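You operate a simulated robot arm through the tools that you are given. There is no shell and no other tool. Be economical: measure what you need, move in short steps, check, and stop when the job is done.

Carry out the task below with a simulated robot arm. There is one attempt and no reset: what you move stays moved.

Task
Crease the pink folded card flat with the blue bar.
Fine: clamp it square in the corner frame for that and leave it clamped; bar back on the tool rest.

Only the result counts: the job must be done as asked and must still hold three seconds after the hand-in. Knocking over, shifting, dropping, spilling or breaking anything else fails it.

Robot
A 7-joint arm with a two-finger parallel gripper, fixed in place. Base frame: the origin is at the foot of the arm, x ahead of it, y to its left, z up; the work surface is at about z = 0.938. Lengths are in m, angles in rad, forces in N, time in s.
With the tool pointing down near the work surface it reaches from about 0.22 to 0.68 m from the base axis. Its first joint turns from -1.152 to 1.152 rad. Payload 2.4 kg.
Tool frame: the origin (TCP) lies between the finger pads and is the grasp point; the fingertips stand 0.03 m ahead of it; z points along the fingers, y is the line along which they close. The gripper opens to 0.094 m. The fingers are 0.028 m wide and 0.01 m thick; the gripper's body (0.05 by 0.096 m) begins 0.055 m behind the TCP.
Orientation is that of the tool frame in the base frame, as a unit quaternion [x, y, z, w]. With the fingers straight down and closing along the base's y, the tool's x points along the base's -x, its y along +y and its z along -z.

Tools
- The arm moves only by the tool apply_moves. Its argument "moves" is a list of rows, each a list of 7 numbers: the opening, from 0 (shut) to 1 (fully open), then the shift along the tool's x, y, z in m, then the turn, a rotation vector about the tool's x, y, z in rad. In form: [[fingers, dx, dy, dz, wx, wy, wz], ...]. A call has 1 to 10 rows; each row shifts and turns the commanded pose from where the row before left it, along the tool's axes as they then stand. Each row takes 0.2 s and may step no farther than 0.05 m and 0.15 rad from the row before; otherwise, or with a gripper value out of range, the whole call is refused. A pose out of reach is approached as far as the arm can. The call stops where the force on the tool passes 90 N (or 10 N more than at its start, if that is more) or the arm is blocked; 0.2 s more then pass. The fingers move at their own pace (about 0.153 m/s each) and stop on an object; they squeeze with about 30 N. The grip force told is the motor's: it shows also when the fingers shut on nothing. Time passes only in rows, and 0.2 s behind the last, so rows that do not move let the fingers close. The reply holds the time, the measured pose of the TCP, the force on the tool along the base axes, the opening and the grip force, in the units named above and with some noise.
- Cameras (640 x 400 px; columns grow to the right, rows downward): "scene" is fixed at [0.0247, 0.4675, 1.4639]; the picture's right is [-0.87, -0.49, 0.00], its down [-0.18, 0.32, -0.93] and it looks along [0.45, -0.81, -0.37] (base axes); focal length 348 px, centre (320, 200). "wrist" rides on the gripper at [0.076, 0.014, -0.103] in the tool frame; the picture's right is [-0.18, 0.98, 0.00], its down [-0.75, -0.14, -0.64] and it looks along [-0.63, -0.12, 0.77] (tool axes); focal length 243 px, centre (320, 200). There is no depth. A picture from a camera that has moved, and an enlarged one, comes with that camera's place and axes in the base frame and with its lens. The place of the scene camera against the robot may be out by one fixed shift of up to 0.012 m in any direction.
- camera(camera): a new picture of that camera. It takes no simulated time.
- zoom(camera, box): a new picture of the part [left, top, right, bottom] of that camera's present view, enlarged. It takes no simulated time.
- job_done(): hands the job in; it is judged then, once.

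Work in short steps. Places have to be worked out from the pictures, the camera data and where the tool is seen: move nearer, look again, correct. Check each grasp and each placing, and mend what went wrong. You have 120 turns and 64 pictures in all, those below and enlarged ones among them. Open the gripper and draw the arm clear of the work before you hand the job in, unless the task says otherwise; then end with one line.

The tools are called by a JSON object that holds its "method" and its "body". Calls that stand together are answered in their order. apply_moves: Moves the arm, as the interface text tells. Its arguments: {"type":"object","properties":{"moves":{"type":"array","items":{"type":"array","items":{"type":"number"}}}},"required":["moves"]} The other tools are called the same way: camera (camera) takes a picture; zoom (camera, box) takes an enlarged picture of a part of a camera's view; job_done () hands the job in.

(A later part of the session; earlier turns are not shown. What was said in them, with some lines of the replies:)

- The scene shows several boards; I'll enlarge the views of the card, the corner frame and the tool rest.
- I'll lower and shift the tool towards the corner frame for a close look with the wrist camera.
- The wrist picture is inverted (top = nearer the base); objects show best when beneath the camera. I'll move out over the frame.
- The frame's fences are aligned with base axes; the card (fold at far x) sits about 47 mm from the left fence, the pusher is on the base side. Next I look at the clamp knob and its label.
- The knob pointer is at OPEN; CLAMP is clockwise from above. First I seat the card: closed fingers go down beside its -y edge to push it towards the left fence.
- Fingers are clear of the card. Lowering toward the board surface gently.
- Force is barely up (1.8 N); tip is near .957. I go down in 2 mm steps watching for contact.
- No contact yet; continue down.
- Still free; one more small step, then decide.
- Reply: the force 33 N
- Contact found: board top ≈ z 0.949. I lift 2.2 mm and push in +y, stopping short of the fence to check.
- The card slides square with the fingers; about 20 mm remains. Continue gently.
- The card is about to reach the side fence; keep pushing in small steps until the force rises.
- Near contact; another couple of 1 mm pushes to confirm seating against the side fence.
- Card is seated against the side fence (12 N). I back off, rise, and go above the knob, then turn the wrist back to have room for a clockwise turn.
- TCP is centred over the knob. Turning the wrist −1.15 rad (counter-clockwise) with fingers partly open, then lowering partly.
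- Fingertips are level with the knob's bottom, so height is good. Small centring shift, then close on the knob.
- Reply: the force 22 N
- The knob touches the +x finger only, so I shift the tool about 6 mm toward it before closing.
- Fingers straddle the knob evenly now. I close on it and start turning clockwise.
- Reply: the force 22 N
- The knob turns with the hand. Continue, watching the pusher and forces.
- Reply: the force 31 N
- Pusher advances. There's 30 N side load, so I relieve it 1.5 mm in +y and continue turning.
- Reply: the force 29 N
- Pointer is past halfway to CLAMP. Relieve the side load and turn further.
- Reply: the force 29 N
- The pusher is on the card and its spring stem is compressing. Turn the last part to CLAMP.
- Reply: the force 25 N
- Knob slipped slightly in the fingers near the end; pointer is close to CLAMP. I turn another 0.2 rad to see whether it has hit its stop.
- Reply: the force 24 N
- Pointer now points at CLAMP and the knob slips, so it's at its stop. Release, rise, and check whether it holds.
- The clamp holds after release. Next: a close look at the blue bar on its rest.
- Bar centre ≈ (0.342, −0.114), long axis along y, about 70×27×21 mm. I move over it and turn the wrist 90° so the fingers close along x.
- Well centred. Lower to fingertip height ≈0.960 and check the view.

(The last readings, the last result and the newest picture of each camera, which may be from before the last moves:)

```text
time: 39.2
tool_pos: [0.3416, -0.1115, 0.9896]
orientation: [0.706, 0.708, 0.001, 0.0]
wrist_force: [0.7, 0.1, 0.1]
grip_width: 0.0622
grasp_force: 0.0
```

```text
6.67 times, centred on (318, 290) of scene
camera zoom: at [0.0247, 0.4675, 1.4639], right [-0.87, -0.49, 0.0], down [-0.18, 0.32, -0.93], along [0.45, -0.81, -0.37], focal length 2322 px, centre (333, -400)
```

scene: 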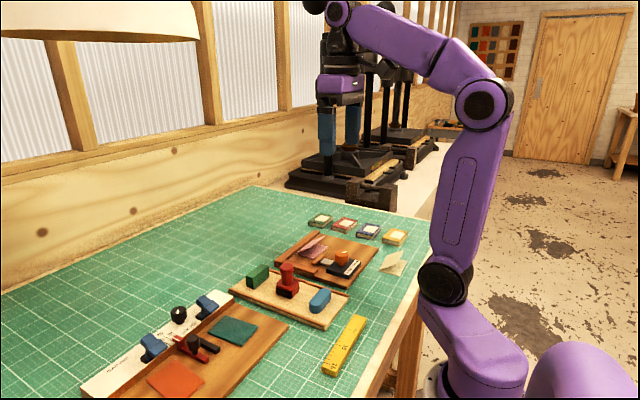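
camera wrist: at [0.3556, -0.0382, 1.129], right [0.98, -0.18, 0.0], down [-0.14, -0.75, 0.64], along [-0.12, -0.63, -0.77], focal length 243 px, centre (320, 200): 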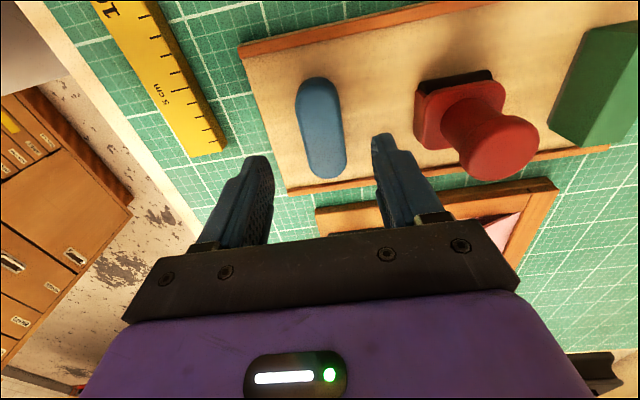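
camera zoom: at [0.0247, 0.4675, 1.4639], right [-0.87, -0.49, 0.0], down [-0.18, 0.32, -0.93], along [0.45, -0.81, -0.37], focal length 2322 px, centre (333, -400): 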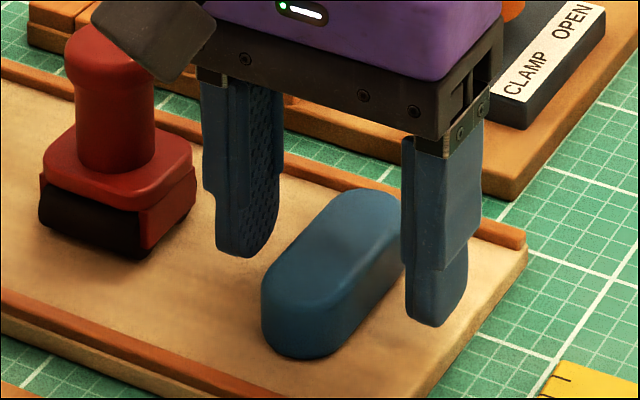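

Tips look about 6 mm above the bar's bottom; I want about 10 mm to clear the fence while creasing, so raise 4 mm and grip.

{"method": "apply_moves", "body": {"moves": [[0.66, 0, 0, -0.004, 0, 0, 0], [0, 0, 0, 0, 0, 0, 0], [0, 0, 0, 0, 0, 0, 0], [0, 0, 0, 0, 0, 0, 0]]}}

{"method": "zoom", "body": {"camera": "scene", "box": [270, 260, 366, 320]}}

```text
time: 40.2
tool_pos: [0.3409, -0.1123, 0.9936]
orientation: [0.707, 0.707, 0.0, 0.001]
wrist_force: [0.4, -0.9, 0.5]
grip_width: 0.0289
grasp_force: 29.5
```

```text
6.67 times, centred on (318, 290) of scene
camera zoom: at [0.0247, 0.4675, 1.4639], right [-0.87, -0.49, 0.0], down [-0.18, 0.32, -0.93], along [0.45, -0.81, -0.37], focal length 2322 px, centre (333, -400)
```

zoom: 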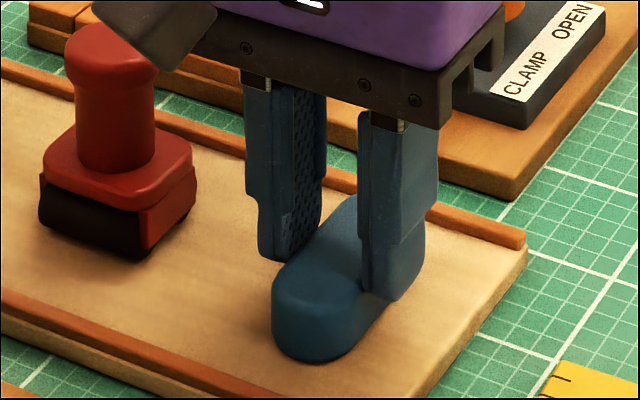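

Grip is good (0.029 m). Lift 120 mm and carry above the card.

{"method": "apply_moves", "body": {"moves": [[0, 0, 0, -0.03, 0, 0, 0], [0, 0, 0, -0.045, 0, 0, 0], [0, 0, 0, -0.045, 0, 0, 0], [0, -0.0317, 0.0282, 0, 0, 0, 0], [0, -0.0317, 0.0282, 0, 0, 0, 0], [0, -0.0317, 0.0282, 0, 0, 0, 0], [0, -0.0317, 0.0282, 0, 0, 0, 0], [0, -0.0317, 0.0282, 0, 0, 0, 0], [0, 0, 0, 0, 0, 0, 0]]}}

{"method": "camera", "body": {"camera": "wrist"}}

{"method": "zoom", "body": {"camera": "scene", "box": [240, 185, 400, 285]}}

```text
time: 42.2
tool_pos: [0.4832, -0.2706, 1.113]
orientation: [0.706, 0.708, 0.0, 0.0]
wrist_force: [-0.2, 0.4, 0.0]
grip_width: 0.029
grasp_force: 29.9
```

```text
22 pictures are left
camera wrist: at [0.4956, -0.1934, 1.216], right [0.98, -0.18, 0.0], down [-0.14, -0.75, 0.64], along [-0.12, -0.63, -0.77], focal length 243 px, centre (320, 200)
```

wrist: 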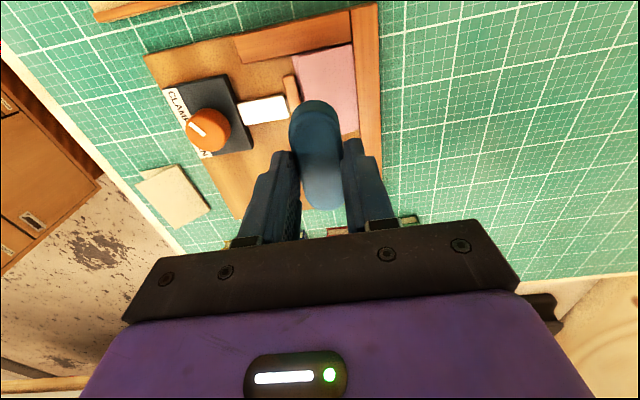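

```text
4.00 times, centred on (320, 235) of scene
camera zoom: at [0.0248, 0.4675, 1.4639], right [-0.87, -0.49, 0.0], down [-0.18, 0.32, -0.93], along [0.45, -0.81, -0.37], focal length 1393 px, centre (320, 60)
```

zoom: 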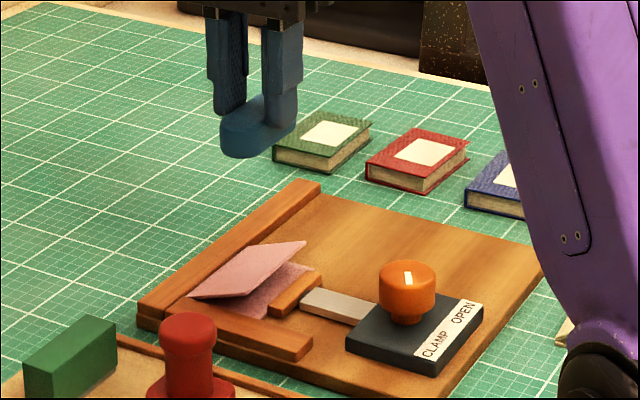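

The card is square in the corner and clamped. I lower the bar over the middle of the raised panel (slightly further +x to stay clear of the pusher), stepping gently.

{"method": "apply_moves", "body": {"moves": [[0, 0, 0.005, 0.04, 0, 0, 0], [0, 0, 0, 0.04, 0, 0, 0], [0, 0, 0, 0.01, 0, 0, 0], [0, 0, 0, 0.005, 0, 0, 0], [0, 0, 0, 0.005, 0, 0, 0], [0, 0, 0, 0, 0, 0, 0]]}}

{"method": "zoom", "body": {"camera": "scene", "box": [260, 210, 372, 280]}}

```text
time: 43.6
tool_pos: [0.488, -0.2695, 1.0161]
orientation: [0.706, 0.708, 0.0, 0.001]
wrist_force: [-0.4, 0.3, -0.6]
grip_width: 0.0289
grasp_force: 29.5
```

```text
5.71 times, centred on (316, 245) of scene
camera zoom: at [0.0247, 0.4675, 1.4639], right [-0.87, -0.49, 0.0], down [-0.18, 0.32, -0.93], along [0.45, -0.81, -0.37], focal length 1990 px, centre (343, -57)
```

zoom: 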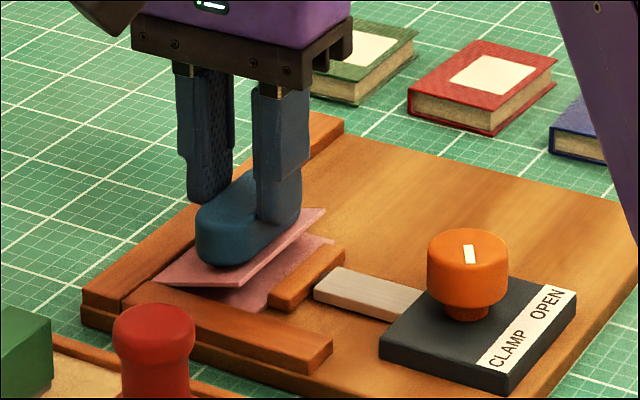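

The bar is just touching the panel. Continue down in small steps.

{"method": "apply_moves", "body": {"moves": [[0, 0, 0, 0.004, 0, 0, 0], [0, 0, 0, 0.004, 0, 0, 0], [0, 0, 0, 0.003, 0, 0, 0], [0, 0, 0, 0, 0, 0, 0]]}}

{"method": "apply_moves", "body": {"moves": [[0, 0, 0, 0.003, 0, 0, 0], [0, 0, 0, 0, 0, 0, 0]]}}

{"method": "zoom", "body": {"camera": "scene", "box": [260, 220, 356, 280]}}

```text
time: 44.6
tool_pos: [0.4888, -0.2714, 1.004]
orientation: [0.707, 0.708, 0.0, 0.0]
wrist_force: [0.6, -0.4, -1.0]
grip_width: 0.0288
grasp_force: 30.0
```

```text
time: 45.2
tool_pos: [0.4888, -0.27, 1.0029]
orientation: [0.707, 0.708, 0.0, 0.001]
wrist_force: [-0.8, 1.1, 5.0]
grip_width: 0.0291
grasp_force: 30.6
```

```text
6.67 times, centred on (308, 250) of scene
camera zoom: at [0.0246, 0.4676, 1.4638], right [-0.87, -0.49, 0.0], down [-0.18, 0.32, -0.93], along [0.45, -0.81, -0.37], focal length 2322 px, centre (400, -133)
```

zoom: 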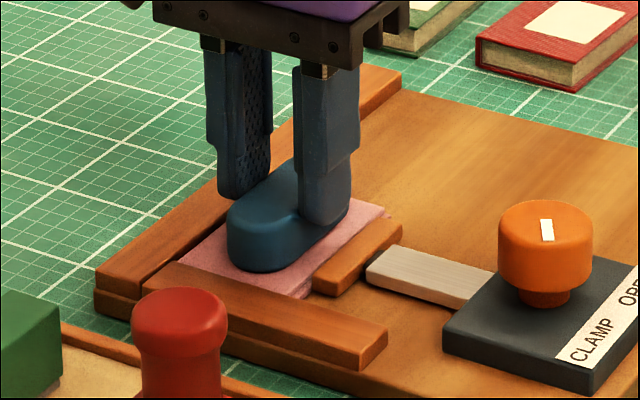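

The panel is folding nearly flat at 5 N. Press a bit more, then check force.

{"method": "apply_moves", "body": {"moves": [[0, 0, 0, 0.0015, 0, 0, 0], [0, 0, 0, 0, 0, 0, 0]]}}

{"method": "apply_moves", "body": {"moves": [[0, 0, 0, 0.001, 0, 0, 0], [0, 0, 0, 0, 0, 0, 0]]}}

```text
time: 45.8
tool_pos: [0.4885, -0.2694, 1.001]
orientation: [0.706, 0.708, 0.001, 0.002]
wrist_force: [-2.7, 2.4, 17.7]
grip_width: 0.029
grasp_force: 30.0
```

```text
time: 46.4
tool_pos: [0.4868, -0.2705, 0.9988]
orientation: [0.707, 0.707, 0.001, 0.002]
wrist_force: [-2.2, 3.2, 25.8]
grip_width: 0.0289
grasp_force: 30.2
```

Pressing at 26 N. Now sweep toward the fold (+x) in small steps.

{"method": "apply_moves", "body": {"moves": [[0, 0, 0.003, 0, 0, 0, 0], [0, 0, 0.003, 0, 0, 0, 0], [0, 0, 0.003, 0, 0, 0, 0], [0, 0, 0.002, 0, 0, 0, 0], [0, 0, 0, 0, 0, 0, 0]]}}

{"method": "zoom", "body": {"camera": "scene", "box": [260, 220, 356, 280]}}

{"method": "camera", "body": {"camera": "wrist"}}

```text
time: 47.6
tool_pos: [0.4981, -0.2707, 0.9995]
orientation: [0.707, 0.708, 0.0, 0.001]
wrist_force: [-9.1, -4.6, 25.3]
grip_width: 0.0291
grasp_force: 29.7
```

```text
6.67 times, centred on (308, 250) of scene
camera zoom: at [0.0241, 0.4676, 1.4638], right [-0.87, -0.49, 0.0], down [-0.18, 0.32, -0.93], along [0.45, -0.81, -0.37], focal length 2322 px, centre (400, -133)
```

zoom: 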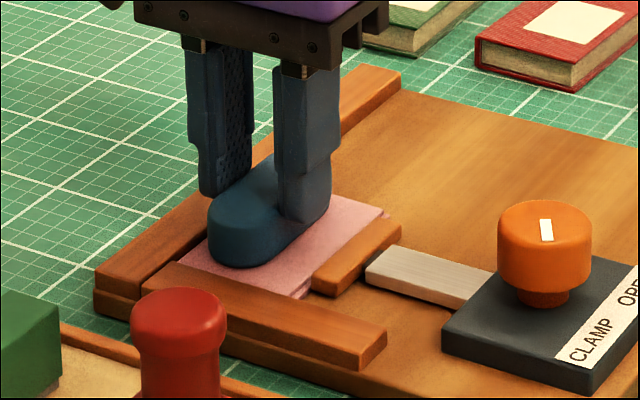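

```text
17 pictures are left
camera wrist: at [0.5111, -0.1933, 1.1017], right [0.98, -0.18, 0.0], down [-0.14, -0.75, 0.64], along [-0.12, -0.63, -0.77], focal length 243 px, centre (320, 200)
```

wrist: 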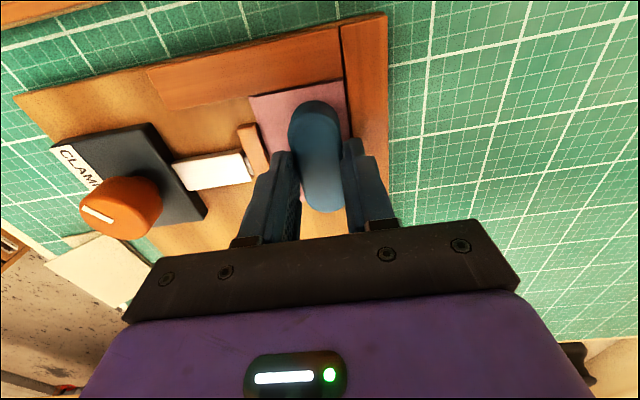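

Panel is flat under the bar near the fold. Move 3 mm further to the fold, press harder, and stroke along it in y.

{"method": "apply_moves", "body": {"moves": [[0, 0, 0.0015, 0.0005, 0, 0, 0], [0, 0, 0.0015, 0.001, 0, 0, 0], [0, 0.004, 0, 0, 0, 0, 0], [0, -0.004, 0, 0, 0, 0, 0], [0, -0.004, 0, 0, 0, 0, 0], [0, -0.004, 0, 0, 0, 0, 0], [0, 0, 0, 0, 0, 0, 0]]}}

```text
time: 49.2
tool_pos: [0.5031, -0.2767, 0.9978]
orientation: [0.706, 0.709, 0.001, 0.0]
wrist_force: [3.2, 7.6, 23.0]
grip_width: 0.0289
grasp_force: 30.0
```

23 N here; I press to about 40–45 N and stroke along the fold over its whole length.

{"method": "apply_moves", "body": {"moves": [[0, -0.002, 0, 0.0015, 0, 0, 0], [0, 0, 0, 0, 0, 0, 0], [0, 0.005, 0, 0, 0, 0, 0], [0, 0.005, 0, 0, 0, 0, 0], [0, 0.004, 0, 0, 0, 0, 0], [0, 0, 0, 0, 0, 0, 0]]}}

{"method": "apply_moves", "body": {"moves": [[0, -0.005, 0, 0.0005, 0, 0, 0], [0, -0.005, 0, 0, 0, 0, 0], [0, -0.004, 0, 0, 0, 0, 0], [0, -0.004, 0, 0, 0, 0, 0], [0, -0.004, 0, 0, 0, 0, 0], [0, 0, 0, 0, 0, 0, 0]]}}

```text
time: 50.6
tool_pos: [0.5016, -0.2666, 0.9967]
orientation: [0.707, 0.707, 0.0, 0.0]
wrist_force: [-3.3, -9.1, 25.8]
grip_width: 0.029
grasp_force: 30.1
```

```text
time: 52.0
tool_pos: [0.5021, -0.288, 0.9953]
orientation: [0.706, 0.708, -0.001, 0.0]
wrist_force: [1.8, 5.9, 16.5]
grip_width: 0.029
grasp_force: 29.8
```

Height fell while force stayed at ~20 N, so the bar likely slipped up in the fingers a little. Lift and check whether the card stays flat.

{"method": "apply_moves", "body": {"moves": [[0, 0, 0, -0.01, 0, 0, 0], [0, 0, 0, -0.04, 0, 0, 0], [0, 0, 0, -0.04, 0, 0, 0], [0, 0, 0, -0.02, 0, 0, 0], [0, 0, 0, 0, 0, 0, 0]]}}

{"method": "zoom", "body": {"camera": "scene", "box": [240, 195, 384, 285]}}

{"method": "zoom", "body": {"camera": "wrist", "box": [180, 0, 440, 162]}}

```text
time: 53.2
tool_pos: [0.502, -0.289, 1.104]
orientation: [0.707, 0.708, 0.0, -0.001]
wrist_force: [-0.2, 0.5, 0.3]
grip_width: 0.029
grasp_force: 29.9
```

```text
4.44 times, centred on (312, 240) of scene
camera zoom: at [0.0247, 0.4675, 1.4639], right [-0.87, -0.49, 0.0], down [-0.18, 0.32, -0.93], along [0.45, -0.81, -0.37], focal length 1548 px, centre (356, 22)
```

zoom: 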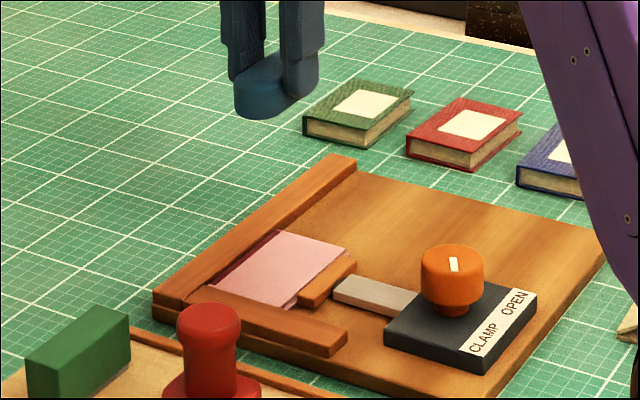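

```text
2.46 times, centred on (310, 81) of wrist
camera zoom: at [0.5147, -0.2114, 1.2058], right [0.98, -0.18, 0.0], down [-0.14, -0.75, 0.64], along [-0.12, -0.63, -0.77], focal length 597 px, centre (345, 493)
```

zoom: 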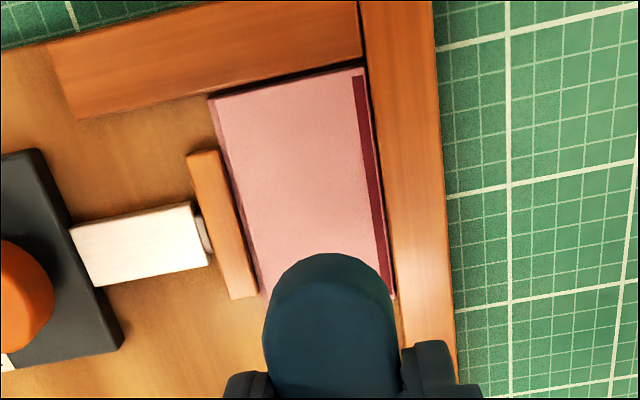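

The panel is flat with a dark crease mark along the entire fold. I check the corner gap closely for squareness.

{"method": "zoom", "body": {"camera": "wrist", "box": [255, 10, 351, 70]}}

{"method": "zoom", "body": {"camera": "scene", "box": [275, 240, 331, 275]}}

```text
6.67 times, centred on (303, 40) of wrist
camera zoom: at [0.5147, -0.2114, 1.2058], right [0.98, -0.18, 0.0], down [-0.14, -0.75, 0.64], along [-0.12, -0.63, -0.77], focal length 1618 px, centre (433, 1267)
```

zoom: 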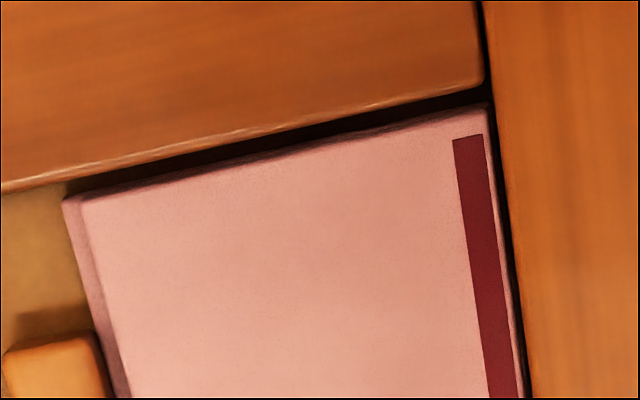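

```text
11.43 times, centred on (303, 258) of scene
camera zoom: at [0.0247, 0.4675, 1.4639], right [-0.87, -0.49, 0.0], down [-0.18, 0.32, -0.93], along [0.45, -0.81, -0.37], focal length 3980 px, centre (514, -457)
```

zoom: 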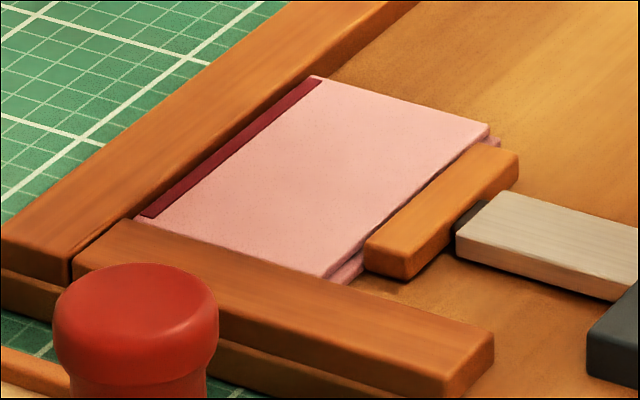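

Crease is good. Card–fence gaps look ~1–2 mm; I'll test/nudge that after the bar is back. Carry the bar back to above its original place on the rest.

{"method": "apply_moves", "body": {"moves": [[0, 0, 0, -0.01, 0, 0, 0], [0, 0.0294, -0.0268, 0, 0, 0, 0], [0, 0.0294, -0.0268, 0, 0, 0, 0], [0, 0.0294, -0.0268, 0, 0, 0, 0], [0, 0.0294, -0.0268, 0, 0, 0, 0], [0, 0.0294, -0.0268, 0, 0, 0, 0], [0, 0.0295, -0.027, 0, 0, 0, 0], [0, 0, 0, 0.04, 0, 0, 0], [0, 0, 0, 0.04, 0, 0, 0], [0, 0, 0, 0, 0, 0, 0]]}}

{"method": "zoom", "body": {"camera": "scene", "box": [240, 240, 368, 320]}}

```text
time: 55.4
tool_pos: [0.344, -0.1135, 1.0344]
orientation: [0.707, 0.708, 0.0, 0.001]
wrist_force: [0.4, 0.3, -0.5]
grip_width: 0.0288
grasp_force: 29.8
```

```text
5.00 times, centred on (304, 280) of scene
camera zoom: at [0.0247, 0.4675, 1.4639], right [-0.87, -0.49, 0.0], down [-0.18, 0.32, -0.93], along [0.45, -0.81, -0.37], focal length 1741 px, centre (400, -200)
```

zoom: 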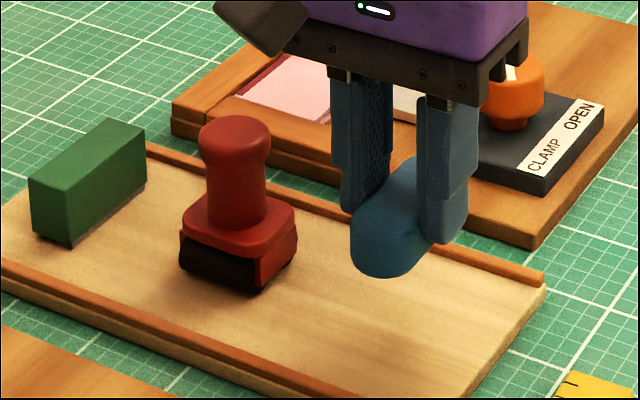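

Bar hangs over its place. Lower to just above the rest, then feel for contact.

{"method": "apply_moves", "body": {"moves": [[0, 0, -0.001, 0.03, 0, 0, 0], [0, 0, 0, 0.007, 0, 0, 0], [0, 0, 0, 0, 0, 0, 0]]}}

{"method": "apply_moves", "body": {"moves": [[0, 0, 0, 0.002, 0, 0, 0], [0, 0, 0, 0, 0, 0, 0]]}}

{"method": "apply_moves", "body": {"moves": [[0, 0, 0, 0.0015, 0, 0, 0], [0, 0, 0, 0, 0, 0, 0]]}}

```text
time: 56.2
tool_pos: [0.3405, -0.1112, 0.9986]
orientation: [0.706, 0.708, 0.0, 0.0]
wrist_force: [0.0, 0.5, -1.0]
grip_width: 0.0288
grasp_force: 29.4
```

```text
time: 56.8
tool_pos: [0.34, -0.1125, 0.996]
orientation: [0.706, 0.708, 0.0, 0.0]
wrist_force: [0.4, 0.1, 0.4]
grip_width: 0.0287
grasp_force: 30.4
```

```text
time: 57.4
tool_pos: [0.3399, -0.1121, 0.9952]
orientation: [0.707, 0.707, -0.001, 0.0]
wrist_force: [0.2, -0.1, -0.6]
grip_width: 0.0289
grasp_force: 30.0
```

{"method": "apply_moves", "body": {"moves": [[0, 0, 0, 0.0015, 0, 0, 0], [0, 0, 0, 0, 0, 0, 0]]}}

{"method": "apply_moves", "body": {"moves": [[0, 0, 0, 0.0015, 0, 0, 0], [0, 0, 0, 0, 0, 0, 0]]}}

{"method": "apply_moves", "body": {"moves": [[0, 0, 0, 0.001, 0, 0, 0], [0, 0, 0, 0, 0, 0, 0]]}}

```text
time: 58.0
tool_pos: [0.341, -0.1126, 0.993]
orientation: [0.707, 0.708, 0.0, 0.0]
wrist_force: [0.3, -0.2, 0.3]
grip_width: 0.0287
grasp_force: 30.1
```

```text
time: 58.6
tool_pos: [0.3413, -0.1125, 0.9921]
orientation: [0.706, 0.708, 0.0, 0.0]
wrist_force: [0.0, 0.3, -0.8]
grip_width: 0.0289
grasp_force: 30.1
```

```text
time: 59.2
tool_pos: [0.3402, -0.112, 0.9893]
orientation: [0.707, 0.708, 0.001, -0.001]
wrist_force: [-1.0, -0.6, -0.1]
grip_width: 0.0291
grasp_force: 30.3
```

No contact yet at 0.990 (bar slipped up, as guessed); continue in 1 mm steps.

{"method": "apply_moves", "body": {"moves": [[0, 0, 0, 0.001, 0, 0, 0], [0, 0, 0, 0, 0, 0, 0]]}}

{"method": "apply_moves", "body": {"moves": [[0, 0, 0, 0.001, 0, 0, 0], [0, 0, 0, 0, 0, 0, 0]]}}

{"method": "zoom", "body": {"camera": "scene", "box": [270, 260, 366, 320]}}

```text
time: 59.8
tool_pos: [0.3399, -0.1114, 0.9891]
orientation: [0.706, 0.708, 0.0, 0.0]
wrist_force: [-0.3, 0.0, -0.6]
grip_width: 0.029
grasp_force: 29.9
```

```text
time: 60.4
tool_pos: [0.3394, -0.1128, 0.9886]
orientation: [0.706, 0.708, 0.0, 0.0]
wrist_force: [0.2, 0.0, 0.4]
grip_width: 0.0293
grasp_force: 29.9
```

```text
6.67 times, centred on (318, 290) of scene
camera zoom: at [0.0247, 0.4675, 1.4639], right [-0.87, -0.49, 0.0], down [-0.18, 0.32, -0.93], along [0.45, -0.81, -0.37], focal length 2322 px, centre (333, -400)
```

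zoom: 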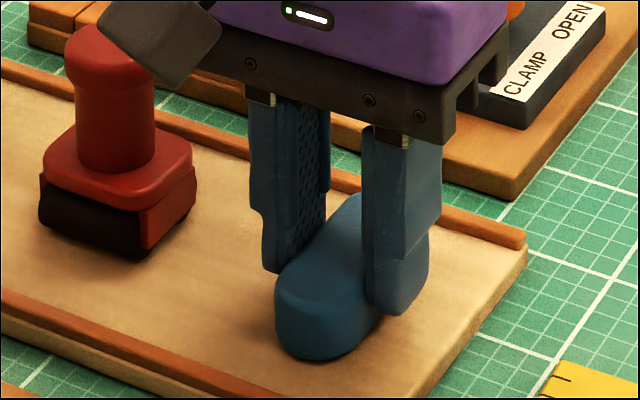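

The bar's lower edge is at its original image position, so contact is imminent.

{"method": "apply_moves", "body": {"moves": [[0, 0, 0, 0.001, 0, 0, 0], [0, 0, 0, 0, 0, 0, 0]]}}

{"method": "apply_moves", "body": {"moves": [[0, 0, 0, 0.0008, 0, 0, 0], [0, 0, 0, 0, 0, 0, 0]]}}

```text
time: 61.0
tool_pos: [0.3391, -0.1126, 0.9878]
orientation: [0.706, 0.708, 0.0, -0.001]
wrist_force: [0.6, 0.1, -1.3]
grip_width: 0.029
grasp_force: 29.6
```

```text
time: 61.6
tool_pos: [0.3399, -0.1107, 0.9867]
orientation: [0.706, 0.708, 0.0, 0.0]
wrist_force: [-3.7, 1.5, 16.7]
grip_width: 0.0289
grasp_force: 30.3
```

Contact made. Ease up slightly, open, and rise.

{"method": "apply_moves", "body": {"moves": [[0, 0, 0, -0.0007, 0, 0, 0], [0.4, 0, 0, 0, 0, 0, 0], [0.66, 0, 0, 0, 0, 0, 0], [0.66, 0, 0, 0, 0, 0, 0], [0.66, 0, 0, -0.04, 0, 0, 0], [0.66, 0, 0, -0.045, 0, 0, 0], [0.66, 0, 0, -0.045, 0, 0, 0], [0.66, 0, 0, 0, 0, 0, 0]]}}

{"method": "camera", "body": {"camera": "scene"}}

```text
time: 63.4
tool_pos: [0.3387, -0.1117, 1.1188]
orientation: [0.706, 0.708, 0.001, 0.0]
wrist_force: [0.1, 0.2, 1.2]
grip_width: 0.0624
grasp_force: 0.0
```

```text
10 pictures are left
```

scene: 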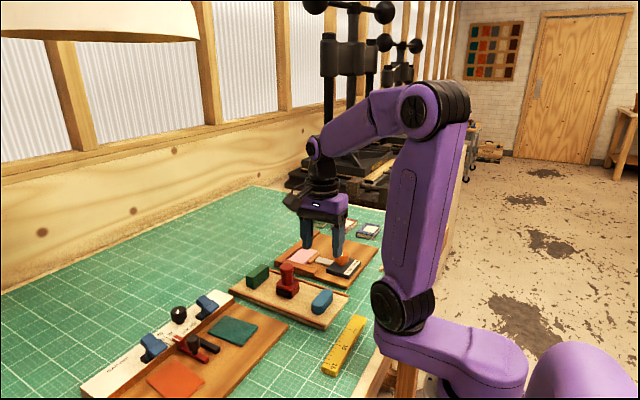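

Bar is back on the rest. Turn the wrist back and move over the frame for a clean view of how the card sits.

{"method": "apply_moves", "body": {"moves": [[0, 0, 0, 0, 0, 0, -0.1428], [0, 0, 0, 0, 0, 0, -0.1428], [0, 0, 0, 0, 0, 0, -0.1428], [0, 0, 0, 0, 0, 0, -0.1428], [0, 0, 0, 0, 0, 0, -0.1428], [0, 0, 0, 0, 0, 0, -0.1428], [0, 0, 0, 0, 0, 0, -0.1428], [0, 0, 0, 0, 0, 0, -0.1428], [0, 0, 0, 0, 0, 0, -0.1428], [0, 0, 0, 0, 0, 0, -0.1428]]}}

{"method": "apply_moves", "body": {"moves": [[0, 0, 0, 0, 0, 0, -0.1428], [0, -0.032, -0.034, 0, 0, 0, 0], [0, -0.032, -0.034, 0, 0, 0, 0], [0, -0.032, -0.034, 0, 0, 0, 0], [0, -0.032, -0.034, 0, 0, 0, 0], [0, -0.032, -0.034, 0, 0, 0, 0], [0, -0.03, 0, 0, 0, 0, 0], [0, 0, 0, 0, 0, 0, 0]]}}

{"method": "camera", "body": {"camera": "wrist"}}

```text
time: 65.6
tool_pos: [0.3404, -0.1126, 1.1165]
orientation: [0.069, 0.998, 0.0, 0.0]
wrist_force: [-0.4, -0.2, 0.0]
grip_width: 0.0003
grasp_force: 30.6
```

```text
time: 67.4
tool_pos: [0.5308, -0.28, 1.1159]
orientation: [-0.001, 1.0, 0.0, 0.0]
wrist_force: [-0.7, 0.0, 0.1]
grip_width: 0.0
grasp_force: 29.5
```

```text
9 pictures are left
camera wrist: at [0.4543, -0.2657, 1.2189], right [0.18, 0.98, 0.0], down [0.75, -0.14, 0.64], along [0.63, -0.12, -0.77], focal length 243 px, centre (320, 200)
```

wrist: 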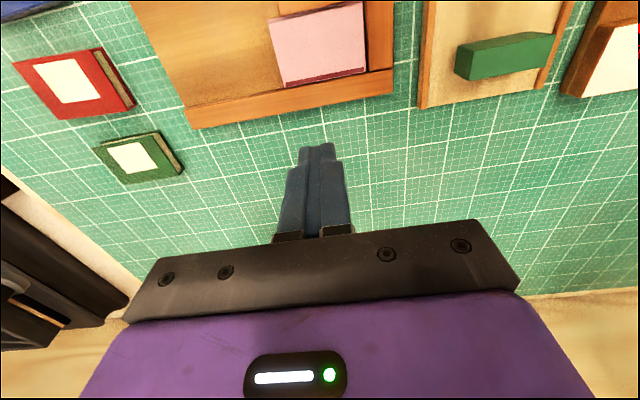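

{"method": "zoom", "body": {"camera": "wrist", "box": [255, 0, 400, 91]}}

```text
4.40 times, centred on (328, 46) of wrist
camera zoom: at [0.4543, -0.2657, 1.2189], right [0.18, 0.98, 0.0], down [0.75, -0.14, 0.64], along [0.63, -0.12, -0.77], focal length 1066 px, centre (287, 879)
```

zoom: 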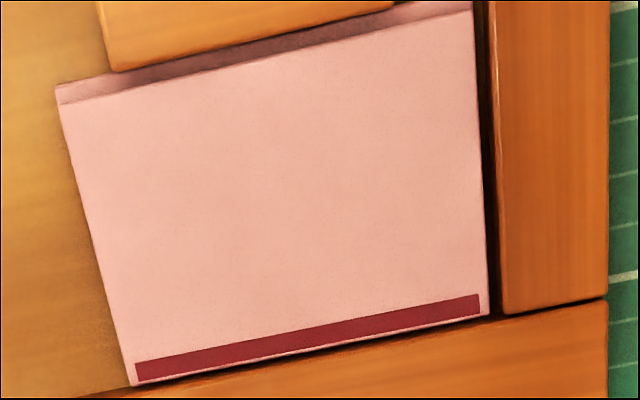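

Residual side gap is about 1.5–2 mm. I probe with the closed fingers at the card's −y edge, as before, to see if it's seated and nudge it gently if not.

{"method": "apply_moves", "body": {"moves": [[0, 0.025, -0.035, 0, 0, 0, 0], [0, 0.025, -0.035, 0, 0, 0, 0], [0, 0, 0, 0.045, 0, 0, 0], [0, 0, 0, 0.045, 0, 0, 0], [0, 0, 0, 0.035, 0, 0, 0], [0, 0, 0, 0.0095, 0, 0, 0], [0, 0, 0, 0, 0, 0, 0]]}}

{"method": "apply_moves", "body": {"moves": [[0, 0, 0.01, 0, 0, 0, 0], [0, 0, 0.01, 0, 0, 0, 0], [0, 0, 0.003, 0, 0, 0, 0], [0, 0, 0, 0, 0, 0, 0]]}}

```text
time: 69.0
tool_pos: [0.4789, -0.3528, 0.9824]
orientation: [-0.001, 1.0, 0.0, 0.0]
wrist_force: [-0.4, 0.4, 0.5]
grip_width: 0.0
grasp_force: 29.9
```

```text
time: 70.0
tool_pos: [0.4793, -0.3291, 0.9838]
orientation: [-0.001, 1.0, 0.0, 0.0]
wrist_force: [0.7, -0.4, -0.5]
grip_width: 0.0
grasp_force: 30.2
```

Free so far at y −0.329; step on 1.5 mm at a time.

{"method": "apply_moves", "body": {"moves": [[0, 0, 0.0015, 0, 0, 0, 0], [0, 0, 0, 0, 0, 0, 0]]}}

{"method": "apply_moves", "body": {"moves": [[0, 0, 0.0015, 0, 0, 0, 0], [0, 0, 0, 0, 0, 0, 0]]}}

{"method": "apply_moves", "body": {"moves": [[0, 0, 0.0015, 0, 0, 0, 0], [0, 0, 0, 0, 0, 0, 0]]}}

{"method": "apply_moves", "body": {"moves": [[0, 0, 0.001, 0, 0, 0, 0], [0, 0, 0, 0, 0, 0, 0]]}}

```text
time: 70.6
tool_pos: [0.4787, -0.3274, 0.9823]
orientation: [-0.001, 1.0, 0.0, 0.0]
wrist_force: [-1.0, 0.0, 0.5]
grip_width: 0.0
grasp_force: 30.5
```

```text
time: 71.2
tool_pos: [0.4789, -0.3256, 0.9824]
orientation: [0.0, 1.0, 0.0, 0.001]
wrist_force: [0.8, -0.1, -0.2]
grip_width: 0.0
grasp_force: 29.9
```

```text
time: 71.8
tool_pos: [0.4802, -0.3239, 0.9832]
orientation: [-0.001, 1.0, 0.001, -0.001]
wrist_force: [0.2, -1.3, 0.5]
grip_width: 0.0001
grasp_force: 30.1
```

```text
time: 72.4
tool_pos: [0.4796, -0.3232, 0.9829]
orientation: [-0.001, 1.0, -0.001, 0.0]
wrist_force: [0.6, -3.4, -0.8]
grip_width: 0.0
grasp_force: 30.2
```

Contact starts at the same place as the earlier seated position. Press a little further, within ~15 N, to ensure it's home.

{"method": "apply_moves", "body": {"moves": [[0, 0, 0.0015, 0, 0, 0, 0], [0, 0, 0, 0, 0, 0, 0]]}}

{"method": "apply_moves", "body": {"moves": [[0, 0, 0.0015, 0, 0, 0, 0], [0, 0, 0, 0, 0, 0, 0]]}}

{"method": "zoom", "body": {"camera": "wrist", "box": [330, 80, 570, 230]}}

```text
time: 73.0
tool_pos: [0.4792, -0.3232, 0.9831]
orientation: [-0.001, 1.0, -0.001, 0.001]
wrist_force: [-0.9, -7.9, 2.2]
grip_width: 0.0
grasp_force: 30.2
```

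```text
time: 73.6
tool_pos: [0.4795, -0.3221, 0.9822]
orientation: [-0.001, 1.0, -0.001, 0.001]
wrist_force: [0.9, -13.0, 0.0]
grip_width: 0.0001
grasp_force: 29.7
```

```text
2.67 times, centred on (450, 155) of wrist
camera zoom: at [0.4026, -0.3063, 1.0855], right [0.18, 0.98, 0.0], down [0.75, -0.14, 0.64], along [0.63, -0.12, -0.77], focal length 647 px, centre (-27, 320)
```

zoom: 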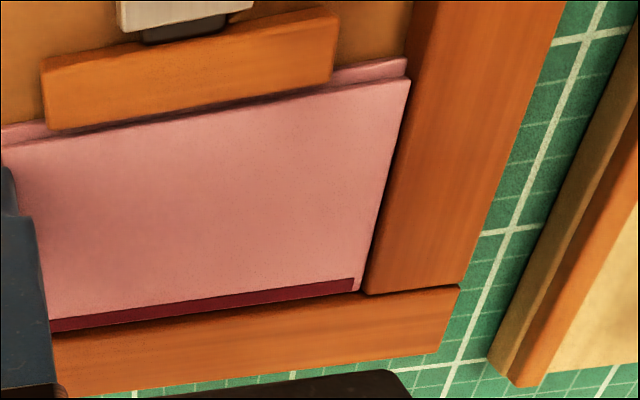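

Force and position match the seated state, and the card's edge meets the fence. Back off, rise and park clear of the work.

{"method": "apply_moves", "body": {"moves": [[0, 0, -0.005, 0, 0, 0, 0], [0, 0, -0.01, 0, 0, 0, 0], [0, 0, 0, -0.045, 0, 0, 0], [0, 0, 0, -0.045, 0, 0, 0], [0.5, 0, 0, -0.045, 0, 0, 0], [1, 0.04, 0.02, -0.02, 0, 0, 0], [1, 0.04, 0.02, -0.02, 0, 0, 0], [1, 0.04, 0.02, -0.02, 0, 0, 0], [1, 0.04, 0.02, -0.02, 0, 0, 0], [1, 0, 0, 0, 0, 0, 0]]}}

{"method": "camera", "body": {"camera": "scene"}}

{"method": "zoom", "body": {"camera": "scene", "box": [220, 200, 420, 325]}}

{"method": "zoom", "body": {"camera": "wrist", "box": [100, 0, 500, 250]}}

```text
time: 75.8
tool_pos: [0.322, -0.2562, 1.1977]
orientation: [-0.001, 1.0, 0.0, 0.0]
wrist_force: [0.2, 0.6, 0.4]
grip_width: 0.0937
grasp_force: 0.0
```

```text
6 pictures are left
```

scene: 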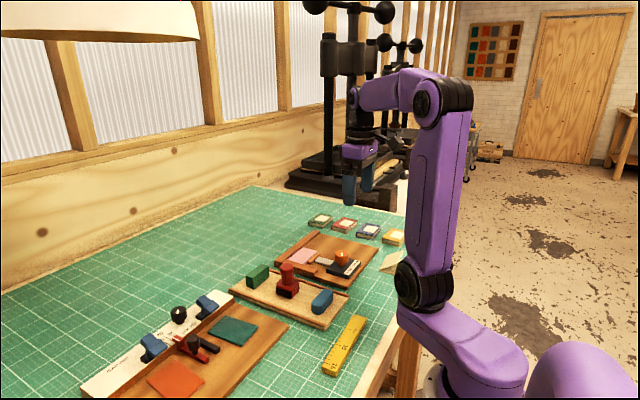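

```text
3.20 times, centred on (320, 262) of scene
camera zoom: at [0.0247, 0.4675, 1.4639], right [-0.87, -0.49, 0.0], down [-0.18, 0.32, -0.93], along [0.45, -0.81, -0.37], focal length 1114 px, centre (320, 0)
```

zoom: 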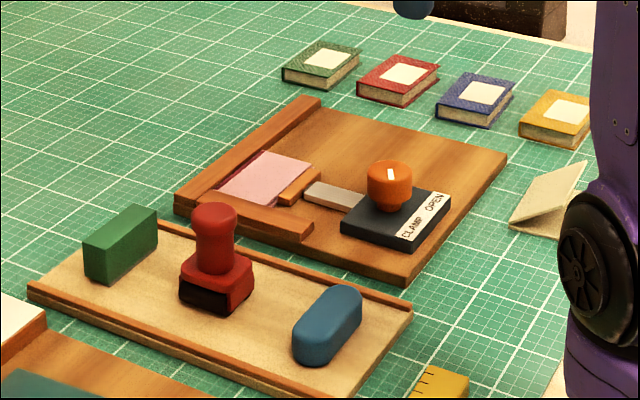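

```text
1.60 times, centred on (300, 125) of wrist
camera zoom: at [0.2435, -0.2404, 1.3007], right [0.18, 0.98, 0.0], down [0.75, -0.14, 0.64], along [0.63, -0.12, -0.77], focal length 388 px, centre (352, 320)
```

zoom: 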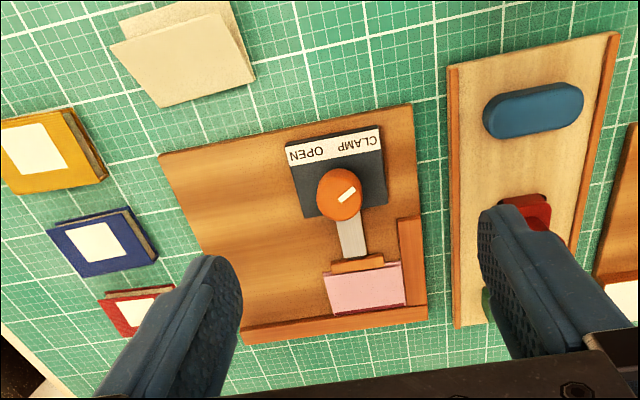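

The card lies flat, creased and clamped in the corner. The pointer is at CLAMP, the bar is back on its rest, and nothing else has moved, so I hand in.

{"method": "job_done", "body": {}}

```text
The job is handed in.
```

The pink card is creased flat with the blue bar and left clamped in the corner frame, with the bar back on the tool rest; the pictures suggested a gap of about 1–2 mm at the side fence, though a push test found the card seated.
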